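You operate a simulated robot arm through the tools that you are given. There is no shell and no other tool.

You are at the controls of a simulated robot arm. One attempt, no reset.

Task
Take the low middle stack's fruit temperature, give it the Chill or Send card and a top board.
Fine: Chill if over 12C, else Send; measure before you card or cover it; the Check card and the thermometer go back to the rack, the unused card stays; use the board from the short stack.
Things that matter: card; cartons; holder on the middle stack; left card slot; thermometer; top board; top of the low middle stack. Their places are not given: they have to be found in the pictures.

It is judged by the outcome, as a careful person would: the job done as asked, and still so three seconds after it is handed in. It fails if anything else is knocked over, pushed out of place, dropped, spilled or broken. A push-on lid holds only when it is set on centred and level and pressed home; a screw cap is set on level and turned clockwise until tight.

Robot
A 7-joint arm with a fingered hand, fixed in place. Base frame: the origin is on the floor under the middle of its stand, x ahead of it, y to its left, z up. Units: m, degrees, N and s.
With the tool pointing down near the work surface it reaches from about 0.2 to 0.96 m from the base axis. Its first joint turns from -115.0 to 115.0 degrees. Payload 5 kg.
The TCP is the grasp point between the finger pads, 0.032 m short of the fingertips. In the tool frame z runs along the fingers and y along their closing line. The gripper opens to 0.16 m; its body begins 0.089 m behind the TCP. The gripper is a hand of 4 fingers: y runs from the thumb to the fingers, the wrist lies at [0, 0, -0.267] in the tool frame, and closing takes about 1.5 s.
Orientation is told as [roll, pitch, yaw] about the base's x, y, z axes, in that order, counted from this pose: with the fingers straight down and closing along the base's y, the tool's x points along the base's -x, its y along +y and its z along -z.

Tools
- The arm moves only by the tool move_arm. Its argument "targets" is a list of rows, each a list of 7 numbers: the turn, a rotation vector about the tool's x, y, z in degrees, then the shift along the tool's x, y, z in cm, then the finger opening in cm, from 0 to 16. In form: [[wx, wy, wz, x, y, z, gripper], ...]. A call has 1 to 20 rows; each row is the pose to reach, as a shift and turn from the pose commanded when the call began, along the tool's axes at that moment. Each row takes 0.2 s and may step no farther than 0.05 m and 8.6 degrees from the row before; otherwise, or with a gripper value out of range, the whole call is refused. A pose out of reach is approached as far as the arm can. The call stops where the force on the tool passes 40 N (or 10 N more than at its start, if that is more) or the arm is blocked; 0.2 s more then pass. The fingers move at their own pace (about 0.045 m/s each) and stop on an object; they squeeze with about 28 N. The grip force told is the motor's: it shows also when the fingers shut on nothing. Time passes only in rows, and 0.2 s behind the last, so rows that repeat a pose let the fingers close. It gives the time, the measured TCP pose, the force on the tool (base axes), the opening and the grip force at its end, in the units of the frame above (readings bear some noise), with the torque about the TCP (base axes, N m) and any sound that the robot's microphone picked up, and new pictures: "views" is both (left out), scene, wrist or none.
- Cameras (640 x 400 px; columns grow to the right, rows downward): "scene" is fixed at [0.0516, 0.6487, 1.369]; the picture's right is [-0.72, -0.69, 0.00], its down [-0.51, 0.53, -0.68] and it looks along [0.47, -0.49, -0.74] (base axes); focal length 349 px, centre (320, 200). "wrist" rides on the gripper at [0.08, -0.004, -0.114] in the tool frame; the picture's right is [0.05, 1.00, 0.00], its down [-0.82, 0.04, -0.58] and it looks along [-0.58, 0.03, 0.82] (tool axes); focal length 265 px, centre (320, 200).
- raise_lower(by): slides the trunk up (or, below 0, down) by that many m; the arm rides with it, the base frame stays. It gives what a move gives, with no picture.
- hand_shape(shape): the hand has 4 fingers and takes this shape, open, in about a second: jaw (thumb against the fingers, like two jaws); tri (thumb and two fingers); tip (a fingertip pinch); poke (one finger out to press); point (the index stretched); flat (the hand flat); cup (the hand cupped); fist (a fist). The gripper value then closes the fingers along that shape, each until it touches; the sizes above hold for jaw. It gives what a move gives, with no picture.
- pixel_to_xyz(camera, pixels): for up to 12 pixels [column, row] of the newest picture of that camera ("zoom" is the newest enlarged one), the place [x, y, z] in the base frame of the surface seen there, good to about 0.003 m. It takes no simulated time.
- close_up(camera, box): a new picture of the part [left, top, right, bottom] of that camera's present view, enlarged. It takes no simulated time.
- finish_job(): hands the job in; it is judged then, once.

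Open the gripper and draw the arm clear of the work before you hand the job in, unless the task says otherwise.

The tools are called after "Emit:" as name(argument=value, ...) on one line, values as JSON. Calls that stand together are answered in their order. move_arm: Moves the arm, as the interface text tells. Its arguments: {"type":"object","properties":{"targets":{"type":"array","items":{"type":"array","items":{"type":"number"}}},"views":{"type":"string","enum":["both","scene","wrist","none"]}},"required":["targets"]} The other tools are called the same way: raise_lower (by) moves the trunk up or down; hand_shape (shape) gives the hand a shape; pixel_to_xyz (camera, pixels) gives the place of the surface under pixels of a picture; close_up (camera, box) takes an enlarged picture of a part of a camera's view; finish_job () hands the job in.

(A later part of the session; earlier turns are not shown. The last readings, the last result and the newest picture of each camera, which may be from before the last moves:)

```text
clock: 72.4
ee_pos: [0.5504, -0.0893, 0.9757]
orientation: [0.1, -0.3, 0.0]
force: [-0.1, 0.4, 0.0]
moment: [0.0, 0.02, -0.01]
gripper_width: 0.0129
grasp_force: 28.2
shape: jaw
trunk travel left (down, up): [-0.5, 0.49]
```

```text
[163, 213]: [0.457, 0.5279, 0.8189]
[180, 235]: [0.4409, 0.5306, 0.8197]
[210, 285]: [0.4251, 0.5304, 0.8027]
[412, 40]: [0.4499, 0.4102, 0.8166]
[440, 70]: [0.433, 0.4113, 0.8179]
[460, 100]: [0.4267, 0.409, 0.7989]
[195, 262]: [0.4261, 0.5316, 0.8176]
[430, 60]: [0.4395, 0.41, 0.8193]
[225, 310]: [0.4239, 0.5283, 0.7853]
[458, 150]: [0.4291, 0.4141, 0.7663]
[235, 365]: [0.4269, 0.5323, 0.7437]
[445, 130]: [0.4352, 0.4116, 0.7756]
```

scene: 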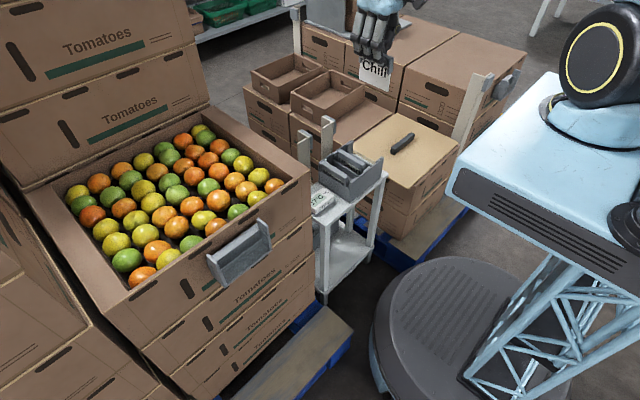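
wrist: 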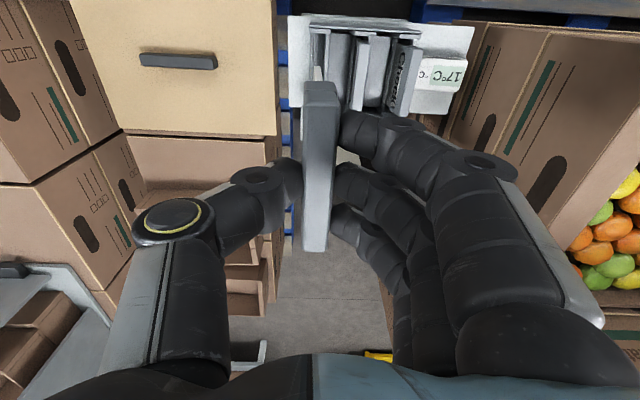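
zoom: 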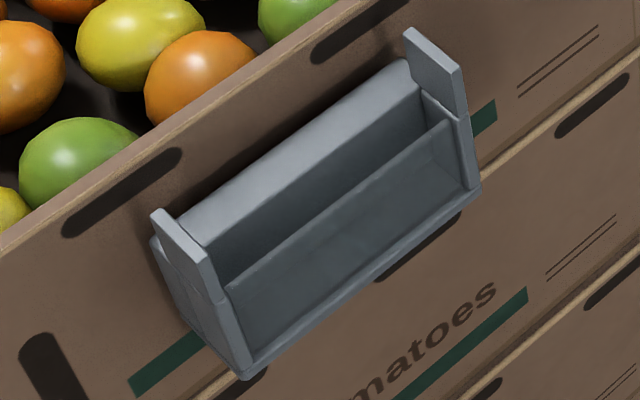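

The holder groove runs x≈0.431–0.4505 (low front pane at x≈0.428, top z≈0.768; back block top z≈0.79), floor ≈0.74, side rails at y≈0.41/0.53. I carry the Chill card over there, turning to yaw 90 so the text faces the robot.

Emit:
move_arm(targets=[[0, 0, -6, 0.7, 3.5, 0, 0.5], [0, 0, -12, 1.4, 7, 0, 0.5], [0, 0, -18, 2.1, 10.5, 0, 0.5], [0, 0, -24, 2.8, 14, 0, 0.5], [0, 0, -30, 3.5, 17.5, 0, 0.5], [0, 0, -36, 4.2, 21, 0, 0.5], [0, 0, -42, 4.9, 24.5, 0, 0.5], [0, 0, -48, 5.7, 28, 0, 0.5], [0, 0, -54, 6.4, 31.5, 0, 0.5], [0, 0, -60, 7.1, 35, 0, 0.5], [0, 0, -66, 7.8, 38.5, 0, 0.5], [0, 0, -72, 8.5, 42, 0, 0.5], [0, 0, -78, 9.2, 45.5, 0, 0.5], [0, 0, -84, 10, 49, 0, 0.5], [0, 0, -90, 10.8, 52.5, 0, 0.5], [0, 0, -90, 11.3, 55, 0, 0.5], [0, 0, -90, 11.4, 55.7, 0, 0.5], [0, 0, -90, 11.4, 55.7, 0, 0.5]])

Emit:
close_up(camera="wrist", box=[240, 40, 400, 280])

```text
clock: 76.2
ee_pos: [0.4368, 0.4683, 0.9752]
orientation: [-0.3, -0.1, 90.1]
force: [0.6, -0.2, -0.3]
moment: [0.01, 0.0, -0.01]
gripper_width: 0.013
grasp_force: 27.7
shape: jaw
trunk travel left (down, up): [-0.5, 0.49]
```

scene: 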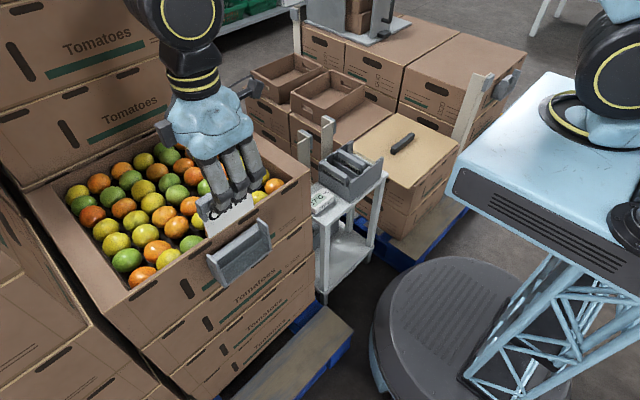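
wrist: 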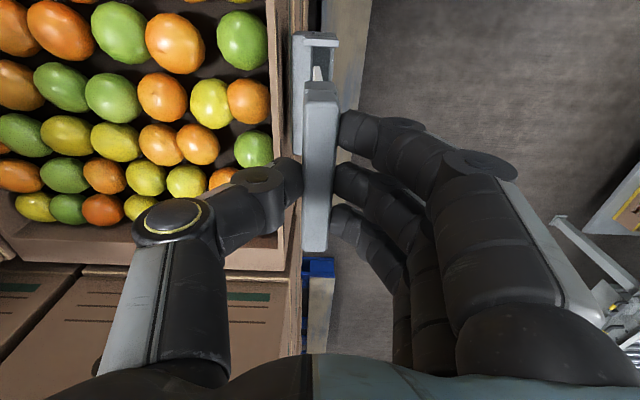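

```text
1.67 times, centred on (320, 160) of wrist
```

zoom: 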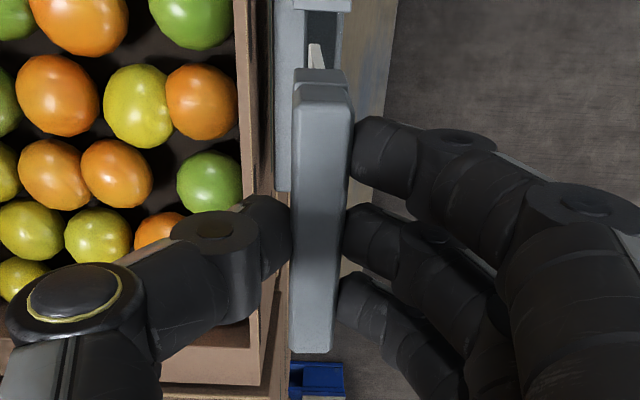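

Emit:
pixel_to_xyz(camera="wrist", pixels=[[322, 85], [322, 95], [320, 150], [316, 240], [316, 248], [308, 150], [336, 150], [318, 75], [318, 69], [316, 40], [318, 55], [325, 45]])

Emit:
close_up(camera="scene", box=[190, 190, 290, 290])

```text
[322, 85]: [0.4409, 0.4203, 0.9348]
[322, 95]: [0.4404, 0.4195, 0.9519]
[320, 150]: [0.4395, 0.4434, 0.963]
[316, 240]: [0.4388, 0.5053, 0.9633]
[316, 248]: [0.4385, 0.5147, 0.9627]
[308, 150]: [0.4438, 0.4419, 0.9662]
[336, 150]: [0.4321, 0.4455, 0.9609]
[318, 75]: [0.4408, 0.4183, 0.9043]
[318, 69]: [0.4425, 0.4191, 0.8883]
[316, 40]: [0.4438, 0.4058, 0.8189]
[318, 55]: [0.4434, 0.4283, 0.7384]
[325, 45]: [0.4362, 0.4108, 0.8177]
```

```text
4.00 times, centred on (240, 240) of scene
```

zoom: 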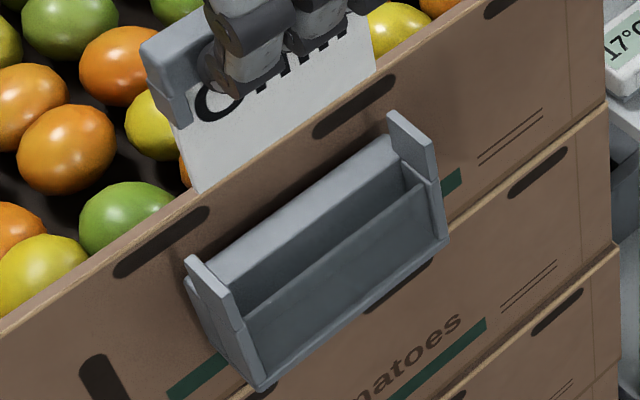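

The card is centred between the rails (0.419–0.517 vs rails 0.413–0.527). I lower it until its lower edge is just above the front pane.

Emit:
move_arm(targets=[[0, 0, 0, -0.1, 0, 2, 0.5], [0, 0, 0, -0.1, 0, 4, 0.5], [0, 0, 0, -0.1, 0, 6, 0.5], [0, 0, 0, -0.1, 0, 7.5, 0.5], [0, 0, 0, -0.1, 0, 9, 0.5], [0, 0, 0, -0.1, 0, 9.6, 0.5]])

Emit:
close_up(camera="scene", box=[190, 200, 290, 290])

Emit:
close_up(camera="wrist", box=[260, 20, 380, 140])

```text
clock: 77.6
ee_pos: [0.4377, 0.4685, 0.8794]
orientation: [-0.3, 0.0, 90.1]
force: [0.3, 0.5, 0.4]
moment: [0.03, -0.03, 0.0]
gripper_width: 0.0127
grasp_force: 27.9
shape: jaw
trunk travel left (down, up): [-0.5, 0.49]
```

scene: 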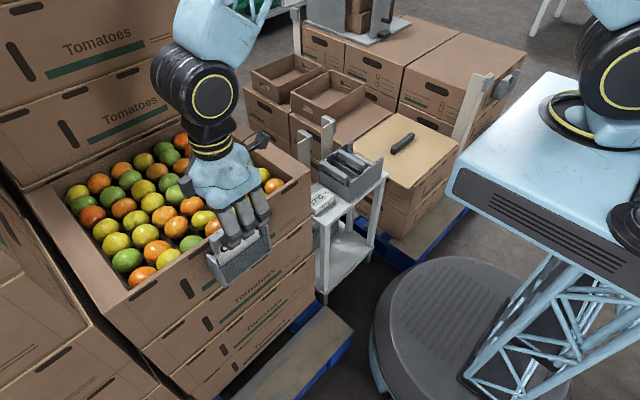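
wrist: 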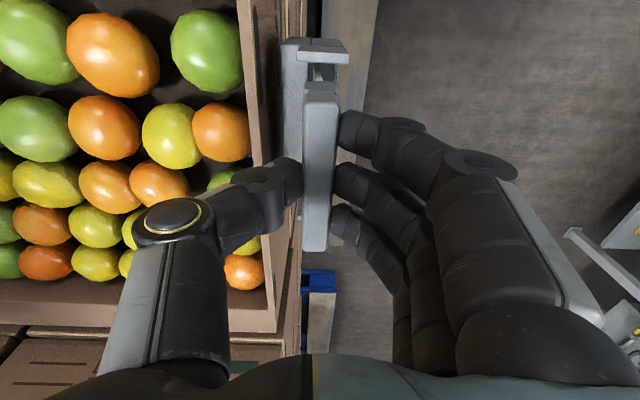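

```text
4.44 times, centred on (240, 245) of scene
```

zoom: 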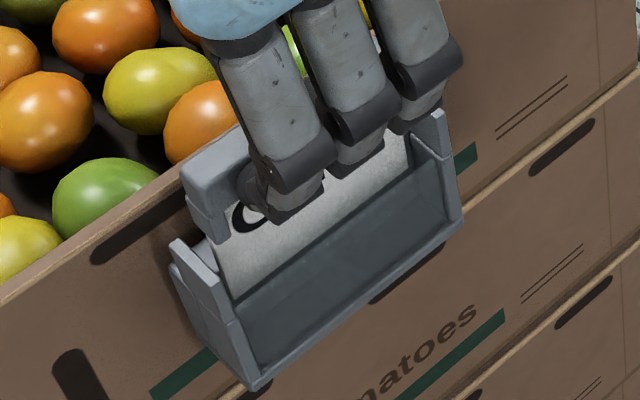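

```text
3.33 times, centred on (320, 80) of wrist
```

zoom: 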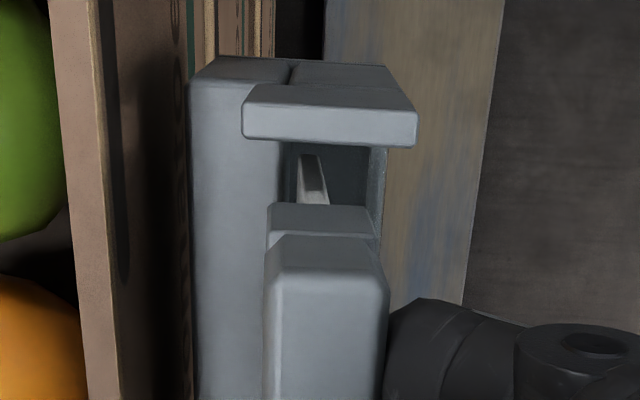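

The plate is entering the groove, closer to its back side. I lower further 2.6 cm, still clear of the floor.

Emit:
move_arm(targets=[[0, 0, 0, 0, 0, 0.8, 0.5], [0, 0, 0, 0, 0, 1.6, 0.5], [0, 0, 0, 0, 0, 2.3, 0.5], [0, 0, 0, 0, 0, 2.6, 0.5]], views="wrist")

Emit:
close_up(camera="wrist", box=[260, 20, 380, 140])

Emit:
close_up(camera="scene", box=[190, 200, 290, 290])

```text
clock: 78.6
ee_pos: [0.4372, 0.4677, 0.8534]
orientation: [-0.3, -0.2, 90.0]
force: [-0.9, -0.5, -0.3]
moment: [0.06, -0.02, -0.02]
gripper_width: 0.0129
grasp_force: 28.6
shape: jaw
trunk travel left (down, up): [-0.5, 0.49]
```

wrist: 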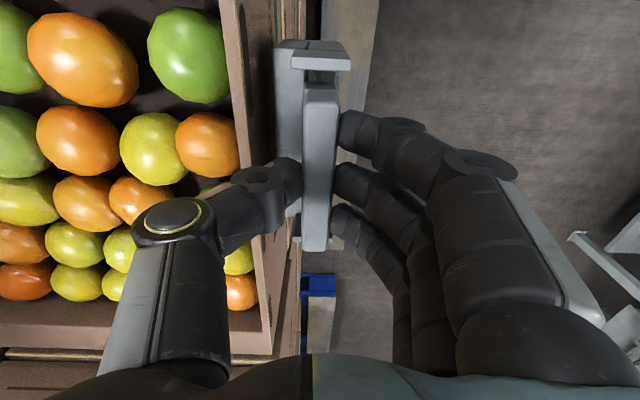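

```text
3.33 times, centred on (320, 80) of wrist
```

zoom: 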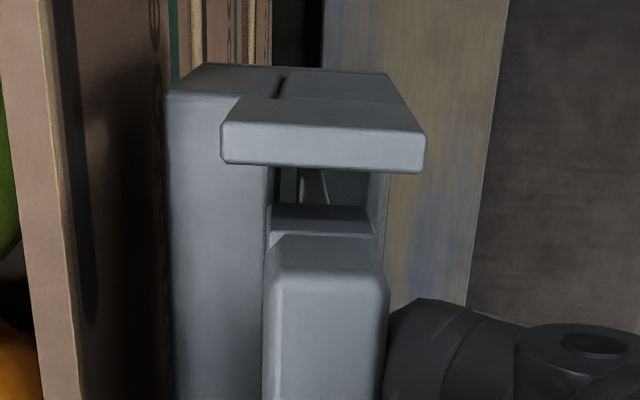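

```text
4.44 times, centred on (240, 245) of scene
```

zoom: 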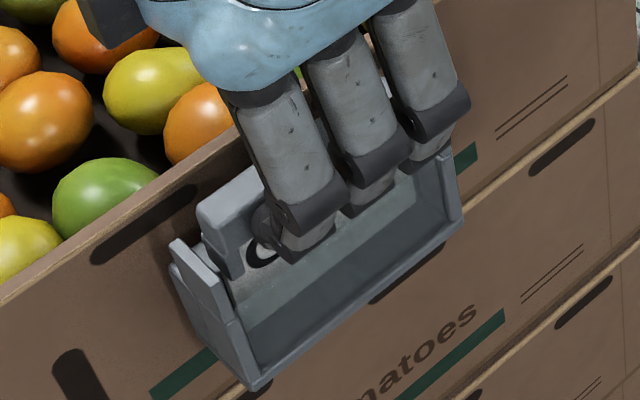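

The plate is now behind the front pane. I shift toward the pane (-x) by small steps, watching the force.

Emit:
move_arm(targets=[[0, 0, 0, 0, 0.15, 0, 0.5], [0, 0, 0, 0, 0.3, 0, 0.5], [0, 0, 0, 0, 0.4, 0, 0.5], [0, 0, 0, 0, 0.4, 0, 0.5]], views="none")

```text
clock: 79.6
ee_pos: [0.4338, 0.4696, 0.8532]
orientation: [-0.2, -0.2, 90.0]
force: [-0.3, 0.0, -0.7]
moment: [0.01, 0.03, -0.02]
gripper_width: 0.013
grasp_force: 28.3
shape: jaw
trunk travel left (down, up): [-0.5, 0.49]
```

Emit:
move_arm(targets=[[0, 0, 0, 0, 0.1, 0, 0.5], [0, 0, 0, 0, 0.2, 0, 0.5], [0, 0, 0, 0, 0.3, 0, 0.5], [0, 0, 0, 0, 0.3, 0, 0.5]], views="wrist")

Emit:
close_up(camera="wrist", box=[260, 20, 380, 140])

Emit:
close_up(camera="scene", box=[190, 200, 290, 290])

```text
clock: 80.6
ee_pos: [0.4305, 0.4676, 0.8544]
orientation: [-0.4, -0.1, 90.0]
force: [-0.2, 0.2, 0.0]
moment: [-0.02, 0.02, 0.02]
gripper_width: 0.0129
grasp_force: 28.3
shape: jaw
trunk travel left (down, up): [-0.5, 0.49]
```

wrist: 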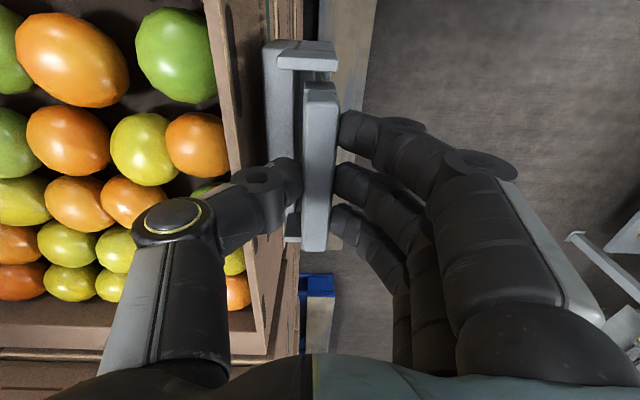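

```text
3.33 times, centred on (320, 80) of wrist
```

zoom: 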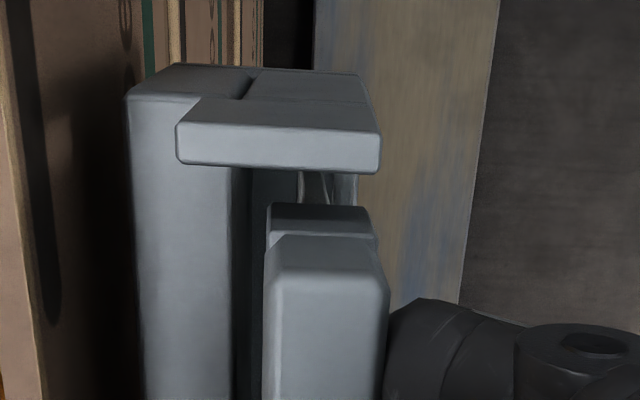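

```text
4.44 times, centred on (240, 245) of scene
```

zoom: 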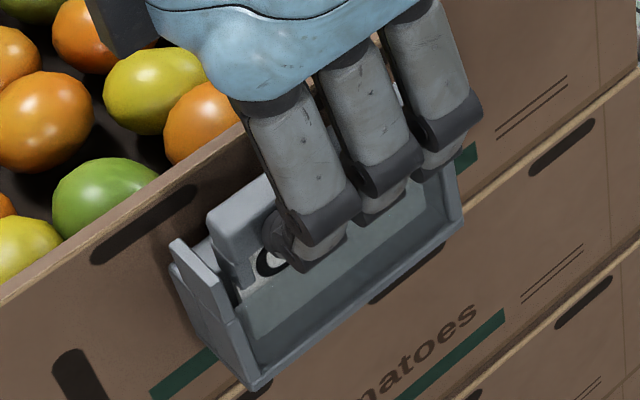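

The plate is now about 1 mm behind the pane, so it will stand nearly upright. I lower to the floor in small steps.

Emit:
move_arm(targets=[[0, 0, 0, 0, 0, 0.3, 0.5], [0, 0, 0, 0, 0, 0.6, 0.5], [0, 0, 0, 0, 0, 0.8, 0.5], [0, 0, 0, 0, 0, 0.8, 0.5]], views="none")

```text
clock: 81.6
ee_pos: [0.4308, 0.4684, 0.8457]
orientation: [-0.3, -0.2, 89.9]
force: [0.3, -0.1, -0.4]
moment: [-0.01, 0.01, 0.0]
gripper_width: 0.013
grasp_force: 27.7
shape: jaw
trunk travel left (down, up): [-0.5, 0.49]
```

Emit:
move_arm(targets=[[0, 0, 0, 0, 0, 0.15, 0.5], [0, 0, 0, 0, 0, 0.3, 0.5], [0, 0, 0, 0, 0, 0.3, 0.5]], views="none")

```text
clock: 82.4
ee_pos: [0.4307, 0.4685, 0.8428]
orientation: [-0.4, -0.2, 90.1]
force: [-0.5, 0.9, -1.4]
moment: [0.02, 0.01, -0.04]
gripper_width: 0.0129
grasp_force: 28.6
shape: jaw
trunk travel left (down, up): [-0.5, 0.49]
```

Emit:
move_arm(targets=[[0, 0, 0, 0, 0, 0.1, 0.5], [0, 0, 0, 0, 0, 0.2, 0.5], [0, 0, 0, 0, 0, 0.2, 0.5]], views="wrist")

Emit:
close_up(camera="scene", box=[190, 200, 290, 290])

```text
clock: 83.2
ee_pos: [0.4307, 0.4683, 0.841]
orientation: [-0.4, -0.2, 90.0]
force: [-1.4, 0.9, 13.1]
moment: [-0.01, 0.04, -0.02]
gripper_width: 0.013
grasp_force: 27.7
shape: jaw
trunk travel left (down, up): [-0.5, 0.49]
```

wrist: 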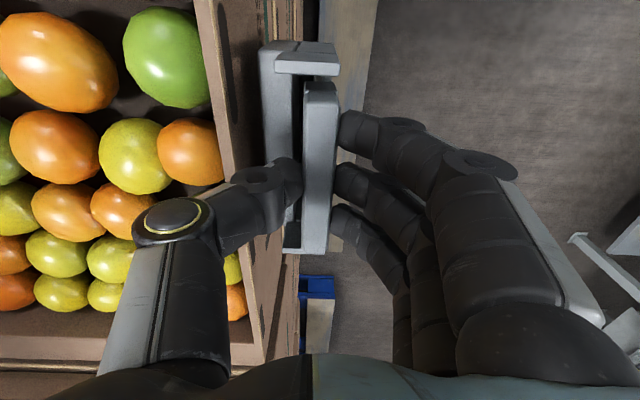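

```text
4.44 times, centred on (240, 245) of scene
```

zoom: 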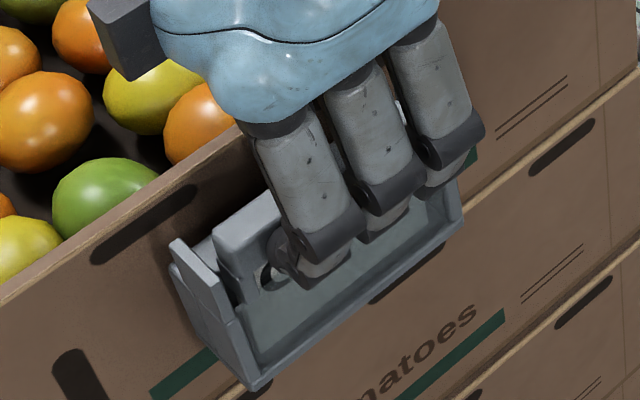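

Contact with the floor of the holder (13 N) at the expected height. I ease off slightly and open slowly.

Emit:
move_arm(targets=[[0, 0, 0, 0, 0, -0.1, 0.5], [0, 0, 0, 0, 0, -0.1, 1.3], [0, 0, 0, 0, 0, -0.1, 1.5], [0, 0, 0, 0, 0, -0.1, 1.7], [0, 0, 0, 0, 0, -0.1, 1.9], [0, 0, 0, 0, 0, -0.1, 2.2], [0, 0, 0, 0, 0, -0.1, 2.6], [0, 0, 0, 0, 0, -0.1, 3.0], [0, 0, 0, 0, 0, -0.1, 3.0]], views="wrist")

Emit:
close_up(camera="wrist", box=[220, 40, 420, 260])

Emit:
close_up(camera="scene", box=[190, 200, 290, 290])

```text
clock: 85.2
ee_pos: [0.4306, 0.469, 0.8419]
orientation: [-0.3, -0.1, 90.0]
force: [-0.6, -0.3, -1.3]
moment: [0.0, 0.01, -0.02]
gripper_width: 0.0293
grasp_force: 0.0
shape: jaw
trunk travel left (down, up): [-0.5, 0.49]
```

wrist: 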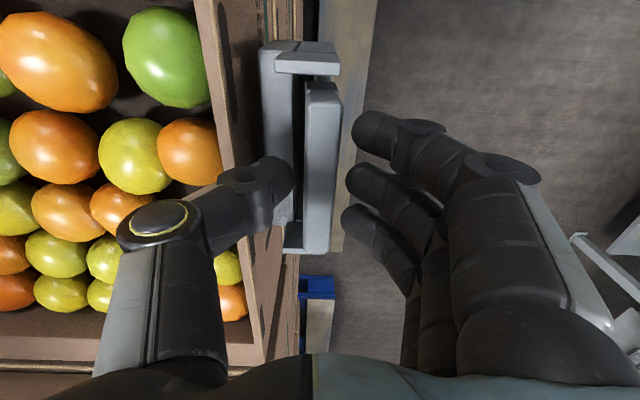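

```text
1.82 times, centred on (320, 150) of wrist
```

zoom: 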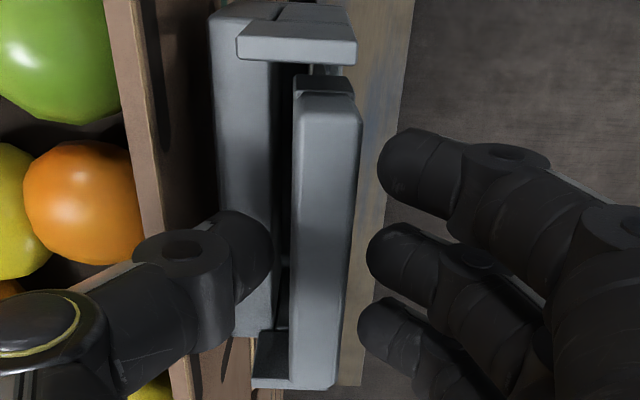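

```text
4.44 times, centred on (240, 245) of scene
```

zoom: 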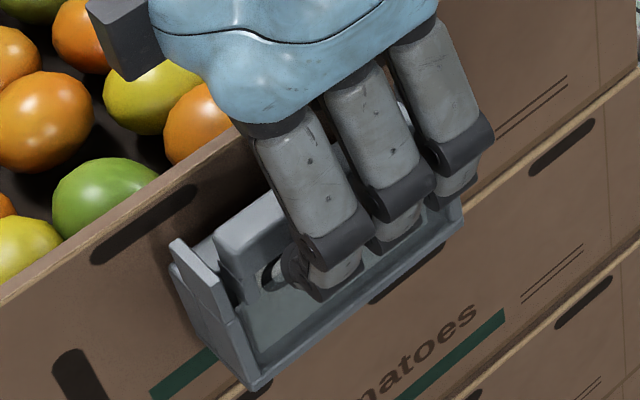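

The card stands nearly upright, clear of thumb and fingers. I rise straight up slowly.

Emit:
move_arm(targets=[[0, 0, 0, 0, 0.1, -0.5, 3.0], [0, 0, 0, 0, 0.1, -1.2, 3.0], [0, 0, 0, 0, 0.1, -2.5, 3.0], [0, 0, 0, 0, 0.1, -4.5, 3.0], [0, 0, 0, 0, 0.1, -7.5, 3.0], [0, 0, 0, 0, 0.1, -11, 3.0], [0, 0, 0, 0, 0.1, -15, 3.0]])

Emit:
close_up(camera="scene", box=[190, 200, 290, 290])

Emit:
close_up(camera="wrist", box=[240, 60, 400, 240])

```text
clock: 86.8
ee_pos: [0.428, 0.4654, 0.992]
orientation: [-0.2, -0.1, 90.0]
force: [0.6, 0.4, 0.2]
moment: [0.06, -0.01, -0.01]
gripper_width: 0.0295
grasp_force: 0.1
shape: jaw
trunk travel left (down, up): [-0.5, 0.49]
```

scene: 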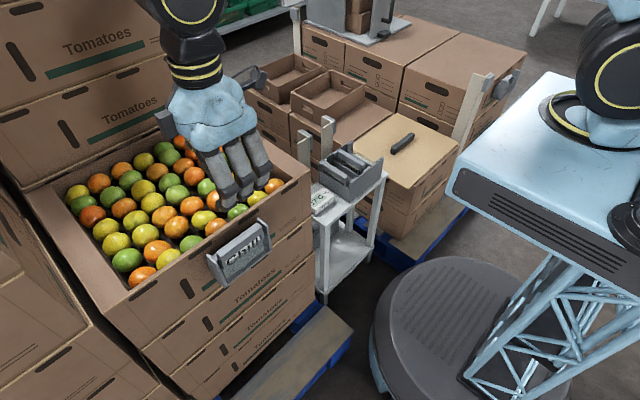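
wrist: 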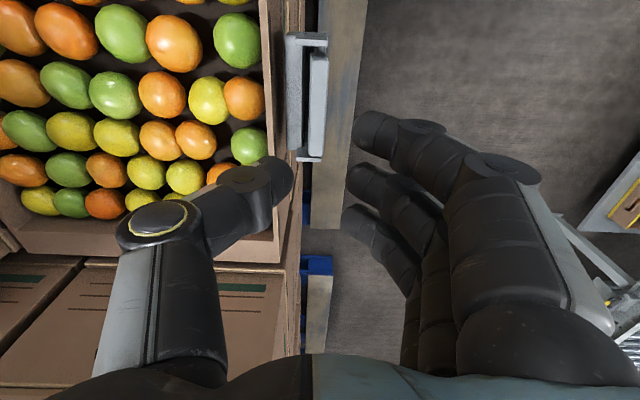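

```text
4.44 times, centred on (240, 245) of scene
```

zoom: 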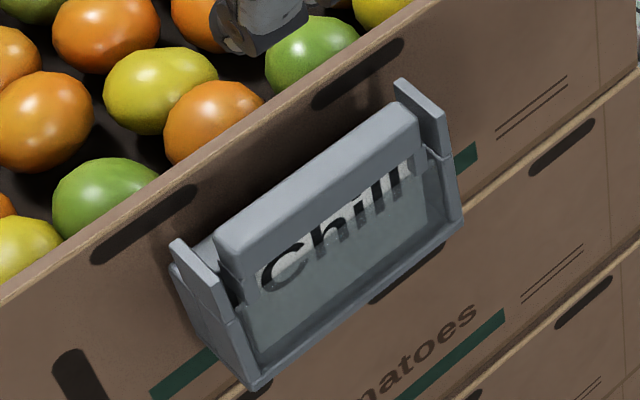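

```text
2.22 times, centred on (320, 150) of wrist
```

zoom: 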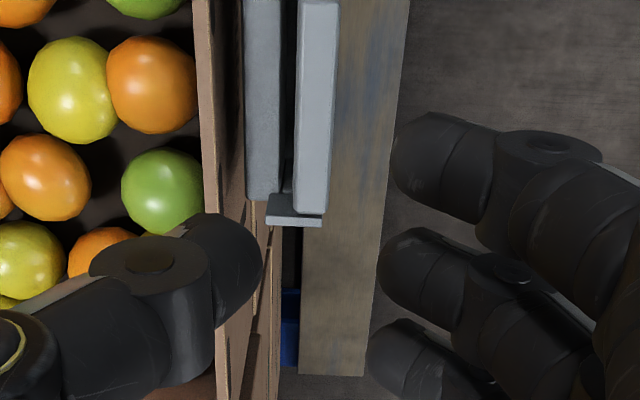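

"Chill" is properly in the holder. Next the top board on the short stack; I zoom in and measure its corners, handle and thickness.

Emit:
close_up(camera="scene", box=[320, 90, 480, 220])

Emit:
pixel_to_xyz(camera="zoom", pixels=[[285, 70], [555, 210], [310, 385], [240, 110], [270, 85], [300, 82], [545, 207], [320, 375], [315, 365], [360, 340], [450, 270], [420, 140]])

```text
3.08 times, centred on (400, 155) of scene
```

zoom: 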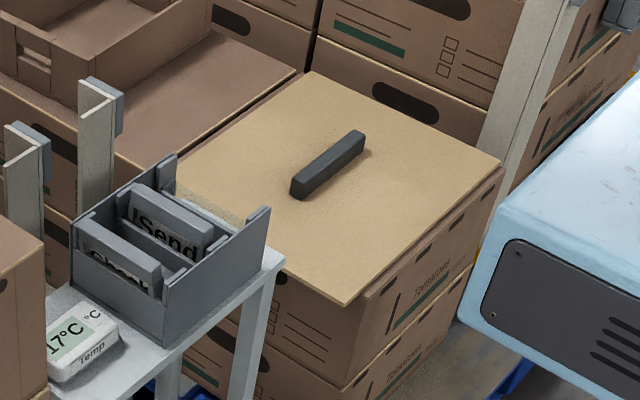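

```text
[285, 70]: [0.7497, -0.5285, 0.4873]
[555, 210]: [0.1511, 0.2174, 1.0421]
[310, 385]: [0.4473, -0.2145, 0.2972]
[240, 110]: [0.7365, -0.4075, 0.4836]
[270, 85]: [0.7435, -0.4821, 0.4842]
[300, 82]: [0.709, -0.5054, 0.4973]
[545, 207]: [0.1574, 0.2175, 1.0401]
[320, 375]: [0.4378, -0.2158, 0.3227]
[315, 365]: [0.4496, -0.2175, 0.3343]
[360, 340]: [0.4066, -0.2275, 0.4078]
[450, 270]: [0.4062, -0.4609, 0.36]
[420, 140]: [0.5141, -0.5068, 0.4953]
```

Emit:
pixel_to_xyz(camera="zoom", pixels=[[312, 76], [305, 82], [494, 163], [488, 168], [345, 300], [352, 295], [185, 168], [215, 142], [260, 110], [400, 120], [440, 215], [300, 280]])

Emit:
pixel_to_xyz(camera="zoom", pixels=[[297, 182], [357, 135], [325, 160], [300, 195], [364, 142], [292, 190], [330, 172], [310, 170], [345, 145], [346, 304], [400, 265], [470, 195]])

```text
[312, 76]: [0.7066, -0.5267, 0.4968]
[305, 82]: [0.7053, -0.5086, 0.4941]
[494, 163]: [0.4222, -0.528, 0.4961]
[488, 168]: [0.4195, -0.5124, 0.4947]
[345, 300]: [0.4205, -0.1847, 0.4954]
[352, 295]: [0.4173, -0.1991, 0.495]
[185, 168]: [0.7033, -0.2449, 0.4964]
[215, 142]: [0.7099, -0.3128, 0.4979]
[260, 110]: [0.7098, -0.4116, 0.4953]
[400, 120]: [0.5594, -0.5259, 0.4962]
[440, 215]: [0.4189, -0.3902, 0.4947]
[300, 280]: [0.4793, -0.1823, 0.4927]
```

```text
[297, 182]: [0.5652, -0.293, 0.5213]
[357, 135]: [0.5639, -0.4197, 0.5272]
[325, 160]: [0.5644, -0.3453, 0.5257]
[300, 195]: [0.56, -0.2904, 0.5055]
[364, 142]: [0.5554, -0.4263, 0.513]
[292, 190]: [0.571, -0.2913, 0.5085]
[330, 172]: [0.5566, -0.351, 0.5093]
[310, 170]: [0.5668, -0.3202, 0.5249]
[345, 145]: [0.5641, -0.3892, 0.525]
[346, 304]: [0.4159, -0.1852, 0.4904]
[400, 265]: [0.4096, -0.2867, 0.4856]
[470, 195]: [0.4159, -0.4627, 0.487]
```

The board is 0.295 × 0.35 m, centred at (0.5635, -0.355), with the handle along y on its centre. I need the fruit carton's rim and inner opening to see how the board will sit.

Emit:
close_up(camera="scene", box=[10, 90, 320, 300])

Emit:
pixel_to_xyz(camera="scene", pixels=[[30, 190], [45, 187], [58, 185], [66, 188], [100, 240], [120, 262], [128, 285], [205, 108], [205, 118], [205, 125], [250, 140], [290, 165]])

Emit:
pixel_to_xyz(camera="scene", pixels=[[120, 145], [125, 150], [130, 158], [90, 165], [95, 172], [282, 180], [295, 178], [304, 176], [160, 272], [180, 262], [155, 268], [180, 255]])

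```text
1.90 times, centred on (165, 195) of scene
```

zoom: 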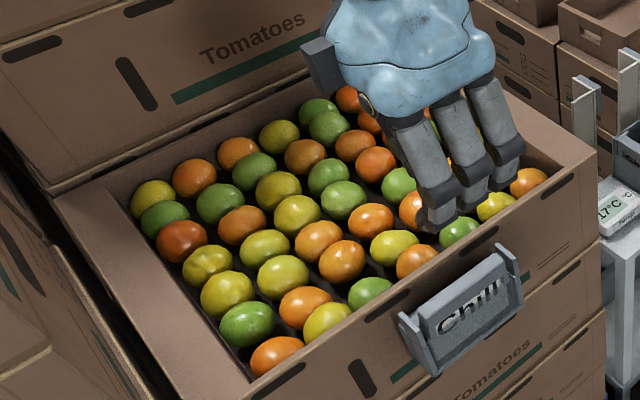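

```text
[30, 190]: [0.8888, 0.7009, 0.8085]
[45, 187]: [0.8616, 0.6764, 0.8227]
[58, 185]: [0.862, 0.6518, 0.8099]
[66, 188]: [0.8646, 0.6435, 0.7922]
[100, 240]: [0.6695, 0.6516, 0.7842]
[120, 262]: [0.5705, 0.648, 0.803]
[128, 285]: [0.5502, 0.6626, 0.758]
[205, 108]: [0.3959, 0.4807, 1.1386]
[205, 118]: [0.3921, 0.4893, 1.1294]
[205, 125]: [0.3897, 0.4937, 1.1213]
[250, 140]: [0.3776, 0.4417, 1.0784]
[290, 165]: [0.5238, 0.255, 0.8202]
```

```text
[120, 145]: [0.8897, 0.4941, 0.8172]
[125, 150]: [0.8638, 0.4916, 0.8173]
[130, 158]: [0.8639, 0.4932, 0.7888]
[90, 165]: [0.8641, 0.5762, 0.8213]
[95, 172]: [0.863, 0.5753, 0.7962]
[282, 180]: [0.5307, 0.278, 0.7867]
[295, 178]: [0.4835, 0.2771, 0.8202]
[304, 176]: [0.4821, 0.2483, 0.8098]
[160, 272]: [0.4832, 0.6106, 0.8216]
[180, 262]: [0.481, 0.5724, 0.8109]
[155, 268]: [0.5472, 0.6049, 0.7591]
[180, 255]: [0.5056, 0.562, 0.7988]
```

Rim top is z≈0.82, carton x≈0.482–0.89, y≈0.235–0.70, so its centre is ≈(0.686, 0.468). I measure the box faces behind the board for clearance, and then move the empty hand above the board handle.

Emit:
pixel_to_xyz(camera="scene", pixels=[[420, 118], [440, 130], [405, 108], [452, 100], [460, 136], [466, 130], [340, 155], [375, 108], [360, 110], [350, 125]])

Emit:
move_arm(targets=[[0, 0, 0, 3, -0.5, 0, 4], [0, 0, 0, 7, -1.2, 0, 6], [0, 0, 0, 11, -1.9, 0, 6], [0, 0, 0, 15, -2.6, 0, 6], [0, 0, 0, 19, -3.3, 0, 6], [0, 0, 0, 23, -4, 0, 6], [0, 0, 0, 27, -4.7, 0, 6], [0, 0, 0, 31, -5.4, 0, 6], [0, 0, 0, 35, -6.1, 0, 6], [0, 0, 0, 39, -6.8, 0, 6], [0, 0, 0, 43, -7.5, 0, 6], [0, 0, 0, 47, -8.2, 0, 6], [0, 0, 0, 51.5, -9, 0, 6], [0, 0, 0, 56, -9.8, 0, 6], [0, 0, 0, 60.5, -10.6, 0, 6], [0, 0, 0, 65, -11.4, 0, 6], [0, 0, 0, 69.5, -12.2, 0, 6], [0, 0, 0, 74, -12.9, 0, 6], [0, 0, 0, 78, -13.4, 0, 6], [0, 0, 0, 82, -13.6, 0, 6]])

```text
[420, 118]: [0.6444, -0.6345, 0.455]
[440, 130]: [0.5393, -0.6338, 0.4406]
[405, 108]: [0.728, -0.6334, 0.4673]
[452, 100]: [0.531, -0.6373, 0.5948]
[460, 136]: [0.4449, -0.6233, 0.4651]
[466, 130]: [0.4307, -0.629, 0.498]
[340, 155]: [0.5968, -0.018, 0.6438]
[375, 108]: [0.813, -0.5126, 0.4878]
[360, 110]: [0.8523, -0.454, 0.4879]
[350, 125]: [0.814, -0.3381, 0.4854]
```

```text
clock: 91.0
ee_pos: [0.5663, -0.3553, 0.9908]
orientation: [-0.3, -0.1, 90.0]
force: [-0.1, 0.0, -0.4]
moment: [0.02, 0.03, 0.0]
gripper_width: 0.0596
grasp_force: 0.0
shape: jaw
trunk travel left (down, up): [-0.5, 0.49]
```

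scene: 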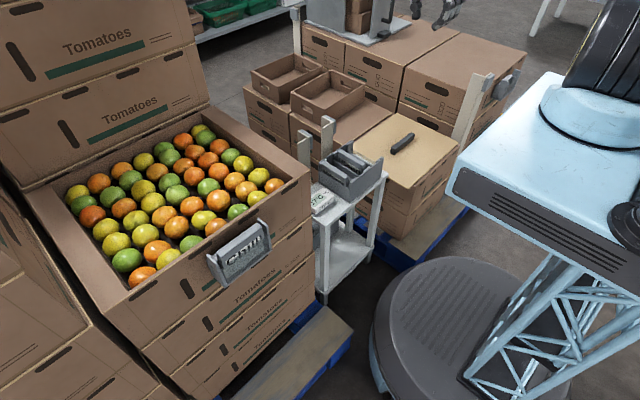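
wrist: 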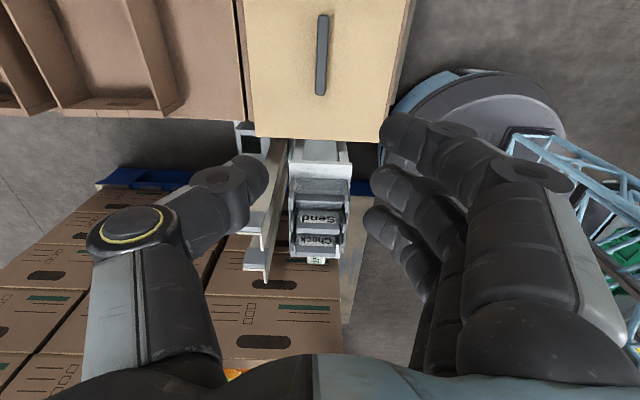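

The hand is above the board and the boxes behind are 10 cm away. With the carton unobstructed now, I re-measure its rim, inner opening and fruit tops.

Emit:
pixel_to_xyz(camera="scene", pixels=[[205, 110], [208, 116], [205, 122], [250, 138], [240, 142], [290, 165], [275, 165], [205, 130], [60, 187], [75, 180], [100, 225], [110, 240]])

Emit:
pixel_to_xyz(camera="scene", pixels=[[36, 192], [50, 200], [62, 205], [70, 215], [85, 225], [92, 235], [110, 255], [120, 270], [200, 230], [210, 228], [170, 258], [280, 190]])

Emit:
close_up(camera="scene", box=[20, 100, 180, 300])

```text
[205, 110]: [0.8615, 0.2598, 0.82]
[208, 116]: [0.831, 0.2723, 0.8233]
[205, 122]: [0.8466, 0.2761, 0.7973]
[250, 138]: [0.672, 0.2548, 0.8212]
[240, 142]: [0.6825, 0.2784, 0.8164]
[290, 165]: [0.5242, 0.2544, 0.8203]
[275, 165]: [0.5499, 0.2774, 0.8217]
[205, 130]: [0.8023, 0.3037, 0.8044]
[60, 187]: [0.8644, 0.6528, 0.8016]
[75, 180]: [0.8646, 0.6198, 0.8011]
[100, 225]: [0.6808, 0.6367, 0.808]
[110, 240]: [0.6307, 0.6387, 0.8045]
```

```text
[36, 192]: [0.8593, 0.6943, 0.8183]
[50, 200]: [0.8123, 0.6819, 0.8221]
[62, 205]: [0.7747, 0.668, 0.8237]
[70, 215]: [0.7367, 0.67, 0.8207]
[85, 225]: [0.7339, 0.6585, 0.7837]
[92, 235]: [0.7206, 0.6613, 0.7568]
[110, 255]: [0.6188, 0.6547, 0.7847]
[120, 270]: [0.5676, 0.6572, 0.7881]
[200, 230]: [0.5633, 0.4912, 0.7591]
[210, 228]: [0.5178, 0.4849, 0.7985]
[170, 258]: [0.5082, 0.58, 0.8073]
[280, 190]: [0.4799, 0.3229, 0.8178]
```

```text
2.00 times, centred on (100, 200) of scene
```

zoom: 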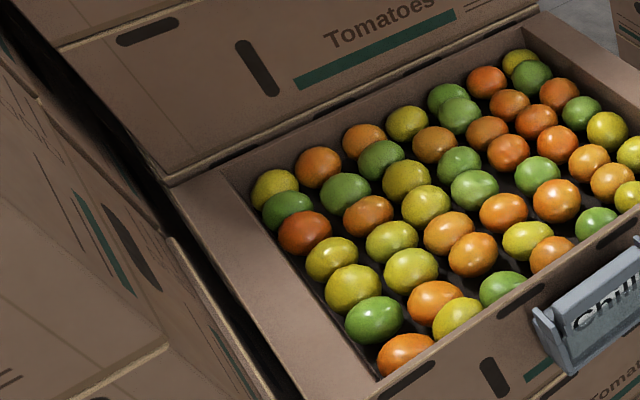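

Rim is at z≈0.82 and the carton centre is (0.686, 0.469); the board will lie centred on it in its present orientation. I descend toward the handle with a 6 cm opening.

Emit:
move_arm(targets=[[0, 0, 0, 0, 0.1, 4.5, 6], [0, 0, 0, 0, 0.2, 9, 6], [0, 0, 0, 0, 0.2, 13.5, 6], [0, 0, 0, 0, 0.2, 18, 6], [0, 0, 0, 0, 0.2, 22.5, 6], [0, 0, 0, 0, 0.2, 27, 6], [0, 0, 0, 0, 0.2, 31.5, 6], [0, 0, 0, 0, 0.2, 35.5, 6], [0, 0, 0, 0, 0.2, 38, 6], [0, 0, 0, 0, 0.2, 39, 6]])

Emit:
close_up(camera="wrist", box=[240, 60, 400, 260])

```text
clock: 93.2
ee_pos: [0.5647, -0.3499, 0.6002]
orientation: [-0.3, -0.2, 90.0]
force: [0.4, 0.4, -0.1]
moment: [-0.01, 0.01, -0.01]
gripper_width: 0.0595
grasp_force: 0.1
shape: jaw
trunk travel left (down, up): [-0.5, 0.49]
```

scene: 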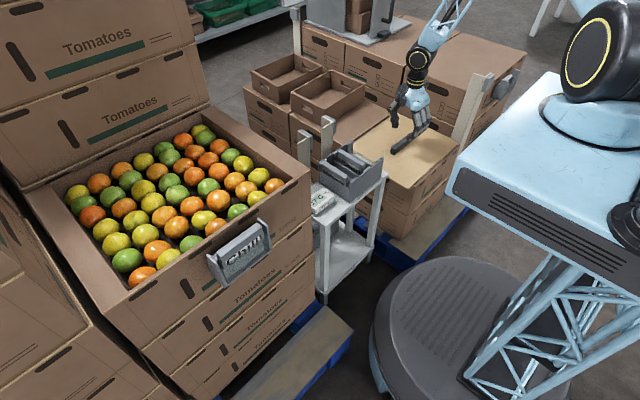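
wrist: 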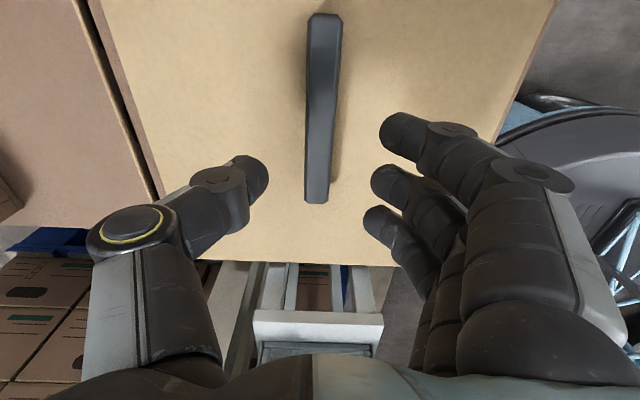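

```text
2.00 times, centred on (320, 160) of wrist
```

zoom: 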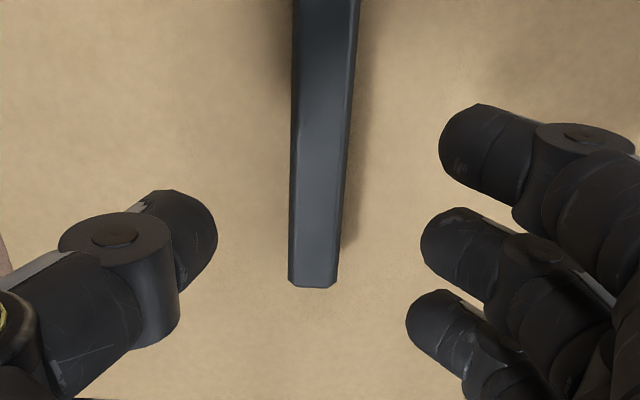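

Emit:
pixel_to_xyz(camera="wrist", pixels=[[325, 18], [322, 60], [320, 100], [318, 150], [316, 195], [310, 150], [330, 150], [309, 100], [336, 100], [300, 100], [350, 100], [340, 220]])

```text
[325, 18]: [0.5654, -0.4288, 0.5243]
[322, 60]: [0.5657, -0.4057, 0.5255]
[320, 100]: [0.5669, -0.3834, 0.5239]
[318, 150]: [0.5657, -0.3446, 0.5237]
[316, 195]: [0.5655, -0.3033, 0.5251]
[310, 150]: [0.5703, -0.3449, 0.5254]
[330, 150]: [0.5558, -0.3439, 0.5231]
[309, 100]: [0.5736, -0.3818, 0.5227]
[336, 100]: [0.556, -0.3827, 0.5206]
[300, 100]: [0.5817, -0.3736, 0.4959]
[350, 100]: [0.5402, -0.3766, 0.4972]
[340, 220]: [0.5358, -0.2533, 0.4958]
```

Handle: x 0.5555–0.5745, y -0.429 to -0.292, top z 0.5245; board top z 0.496. I shift to its middle and descend to fingertips ≈5 mm above the board.

Emit:
move_arm(targets=[[0, 0, 0, 0.7, 0, 1.5, 6], [0, 0, 0, 0.8, 0, 3, 6], [0, 0, 0, 0.8, 0, 4.5, 6], [0, 0, 0, 0.8, 0, 5.8, 6], [0, 0, 0, 0.8, 0, 6.5, 6]])

Emit:
close_up(camera="wrist", box=[220, 60, 420, 260])

```text
clock: 94.4
ee_pos: [0.5667, -0.3594, 0.5343]
orientation: [-0.2, -0.2, 90.0]
force: [-0.4, -0.1, 0.3]
moment: [-0.01, -0.01, -0.03]
gripper_width: 0.0596
grasp_force: 0.0
shape: jaw
trunk travel left (down, up): [-0.5, 0.49]
```

scene: 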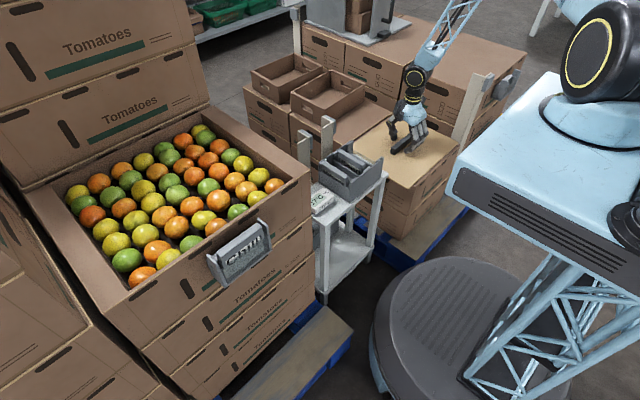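
wrist: 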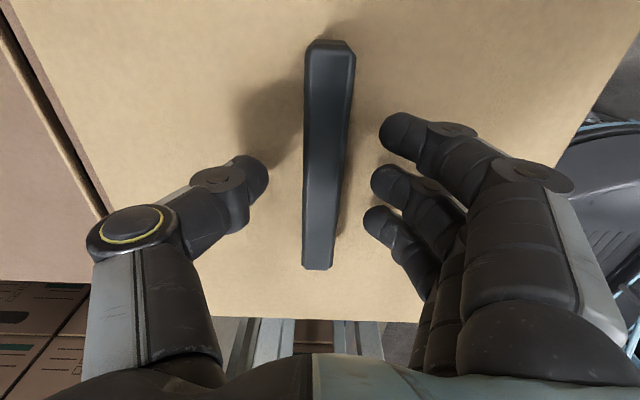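

```text
2.00 times, centred on (320, 160) of wrist
```

zoom: 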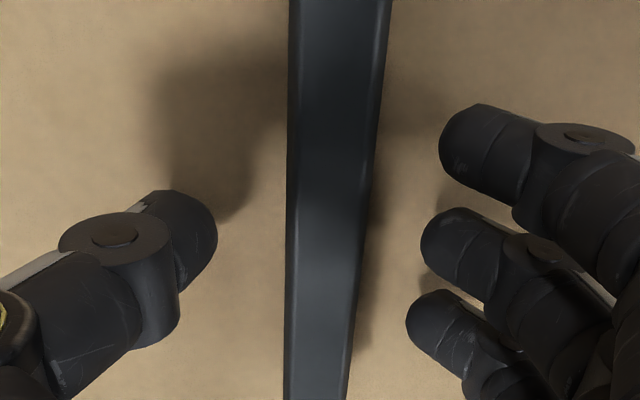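

Fingers are well placed about the handle. I close on it.

Emit:
move_arm(targets=[[0, 0, 0, 0, 0, 0, 5], [0, 0, 0, 0, 0, 0, 4], [0, 0, 0, 0, 0, 0, 3], [0, 0, 0, 0, 0, 0, 2], [0, 0, 0, 0, 0, 0, 1], [0, 0, 0, 0, 0, 0, 0.5], [0, 0, 0, 0, 0, 0, 0.5], [0, 0, 0, 0, 0, 0, 0.5]], views="wrist")

```text
clock: 96.2
ee_pos: [0.5665, -0.3602, 0.5353]
orientation: [-0.3, -0.2, 90.1]
force: [0.4, -0.8, -0.3]
moment: [0.03, 0.01, 0.01]
gripper_width: 0.0172
grasp_force: 27.8
shape: jaw
trunk travel left (down, up): [-0.5, 0.49]
```

wrist: 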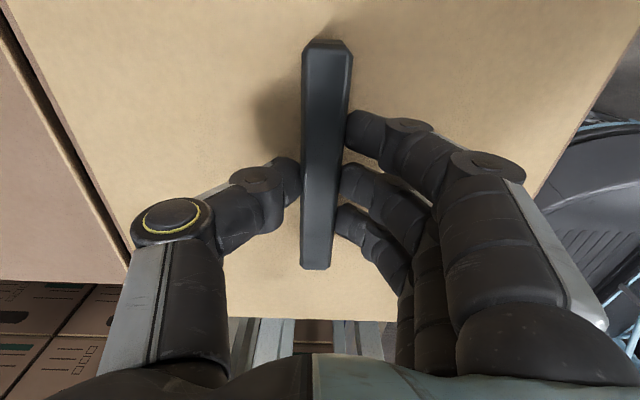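

Gripped at 1.7 cm. I lift 3 cm slowly first and check load and level.

Emit:
move_arm(targets=[[0, 0, 0, 0, 0, -0.3, 0.5], [0, 0, 0, 0, 0, -0.8, 0.5], [0, 0, 0, 0, 0, -1.5, 0.5], [0, 0, 0, 0, 0, -2.3, 0.5], [0, 0, 0, 0, 0, -3, 0.5], [0, 0, 0, 0, 0, -3, 0.5]])

Emit:
close_up(camera="scene", box=[320, 70, 480, 220])

```text
clock: 97.6
ee_pos: [0.5651, -0.3592, 0.5648]
orientation: [-0.4, -0.2, 90.0]
force: [0.0, -0.5, -2.6]
moment: [0.01, 0.01, -0.02]
gripper_width: 0.017
grasp_force: 28.2
shape: jaw
trunk travel left (down, up): [-0.5, 0.49]
```

scene: 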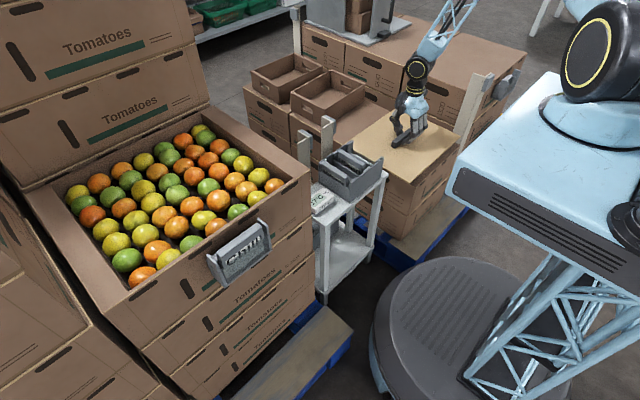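
wrist: 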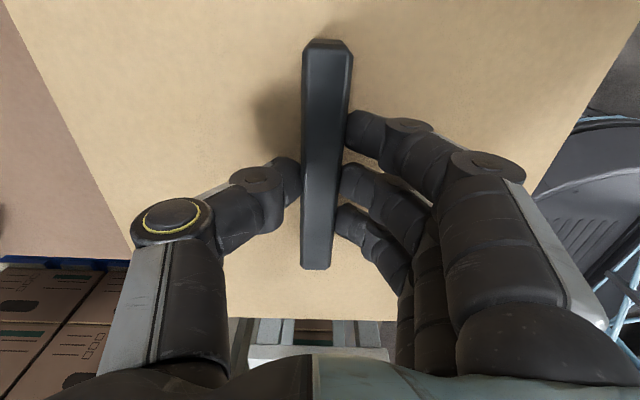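

```text
2.67 times, centred on (400, 145) of scene
```

zoom: 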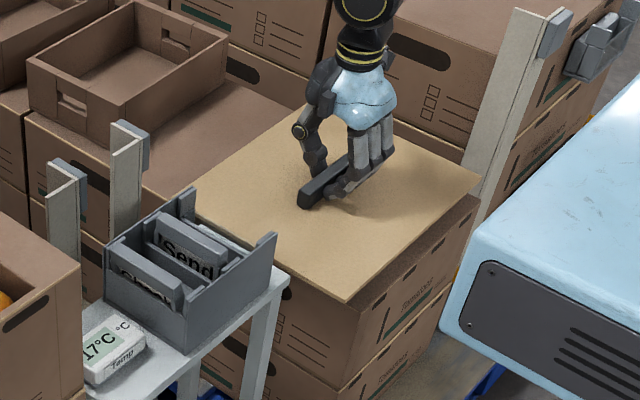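

The board is light (2.6 N) and level. I lift it straight up another 40 cm.

Emit:
move_arm(targets=[[0, 0, 0, 0, 0, -2, 0.5], [0, 0, 0, 0, 0, -5, 0.5], [0, 0, 0, 0, 0, -9, 0.5], [0, 0, 0, 0, 0, -13, 0.5], [0, 0, 0, 0, 0, -17, 0.5], [0, 0, 0, 0, 0, -21, 0.5], [0, 0, 0, 0, 0, -25, 0.5], [0, 0, 0, 0, 0, -29, 0.5], [0, 0, 0, 0, 0, -33, 0.5], [0, 0, 0, 0, 0, -37, 0.5], [0, 0, 0, 0, 0, -40, 0.5]])

```text
clock: 100.0
ee_pos: [0.562, -0.3594, 0.9645]
orientation: [-0.3, -0.2, 89.9]
force: [-0.4, 0.1, -2.0]
moment: [-0.01, -0.01, -0.01]
gripper_width: 0.0168
grasp_force: 28.8
shape: jaw
trunk travel left (down, up): [-0.5, 0.49]
```

scene: 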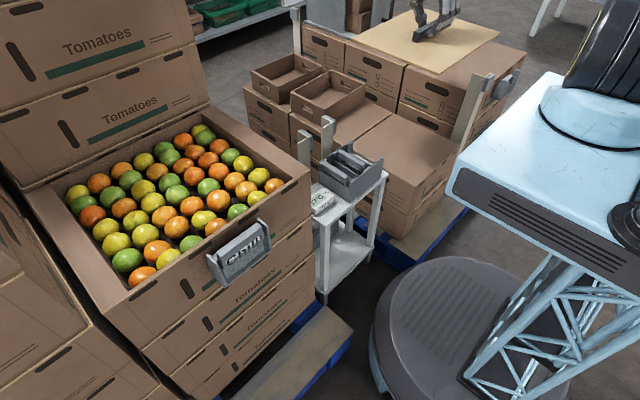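
wrist: 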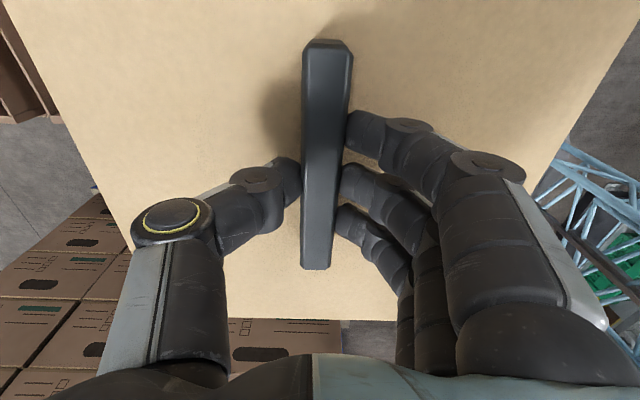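

The board is clear at z≈0.916. I carry it toward the fruit carton in a straight line at this height.

Emit:
move_arm(targets=[[0, 0, 0, -1.5, -0.2, 0, 0.5], [0, 0, 0, -4, -0.6, 0, 0.5], [0, 0, 0, -7.5, -1.1, 0, 0.5], [0, 0, 0, -11.5, -1.7, 0, 0.5], [0, 0, 0, -15.5, -2.3, 0, 0.5], [0, 0, 0, -19.5, -2.9, 0, 0.5], [0, 0, 0, -23.5, -3.5, 0, 0.5], [0, 0, 0, -27.5, -4.1, 0, 0.5], [0, 0, 0, -31.5, -4.7, 0, 0.5], [0, 0, 0, -35.5, -5.3, 0, 0.5], [0, 0, 0, -39.5, -5.9, 0, 0.5], [0, 0, 0, -43.5, -6.5, 0, 0.5], [0, 0, 0, -47.5, -7.1, 0, 0.5], [0, 0, 0, -51.5, -7.7, 0, 0.5], [0, 0, 0, -55.5, -8.3, 0, 0.5], [0, 0, 0, -59, -8.9, 0, 0.5], [0, 0, 0, -62, -9.4, 0, 0.5], [0, 0, 0, -64.5, -9.8, 0, 0.5], [0, 0, 0, -66, -10, 0, 0.5]])

```text
clock: 104.0
ee_pos: [0.6624, 0.2994, 0.964]
orientation: [-0.3, -0.1, 89.9]
force: [-0.7, -0.3, -1.3]
moment: [-0.04, 0.01, -0.02]
gripper_width: 0.0168
grasp_force: 27.8
shape: jaw
trunk travel left (down, up): [-0.5, 0.49]
```

scene: 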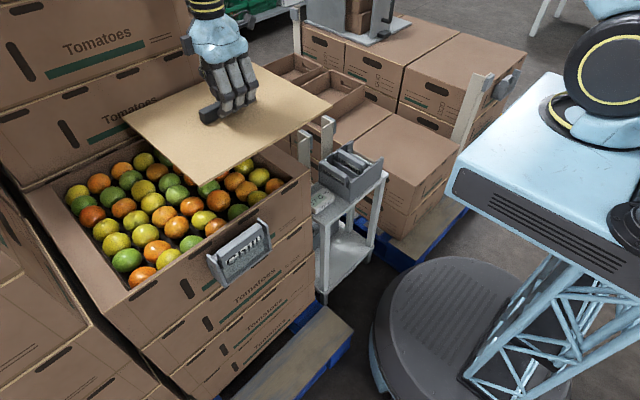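
wrist: 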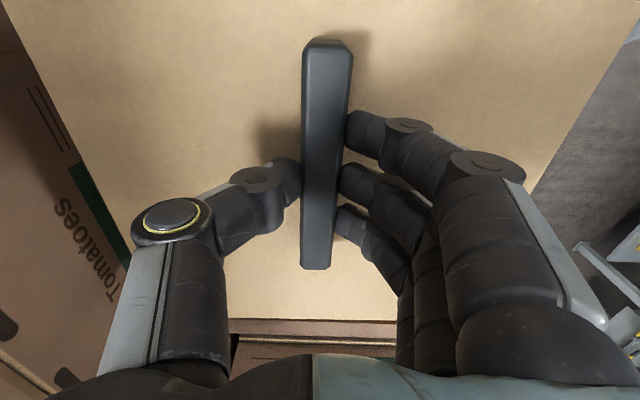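

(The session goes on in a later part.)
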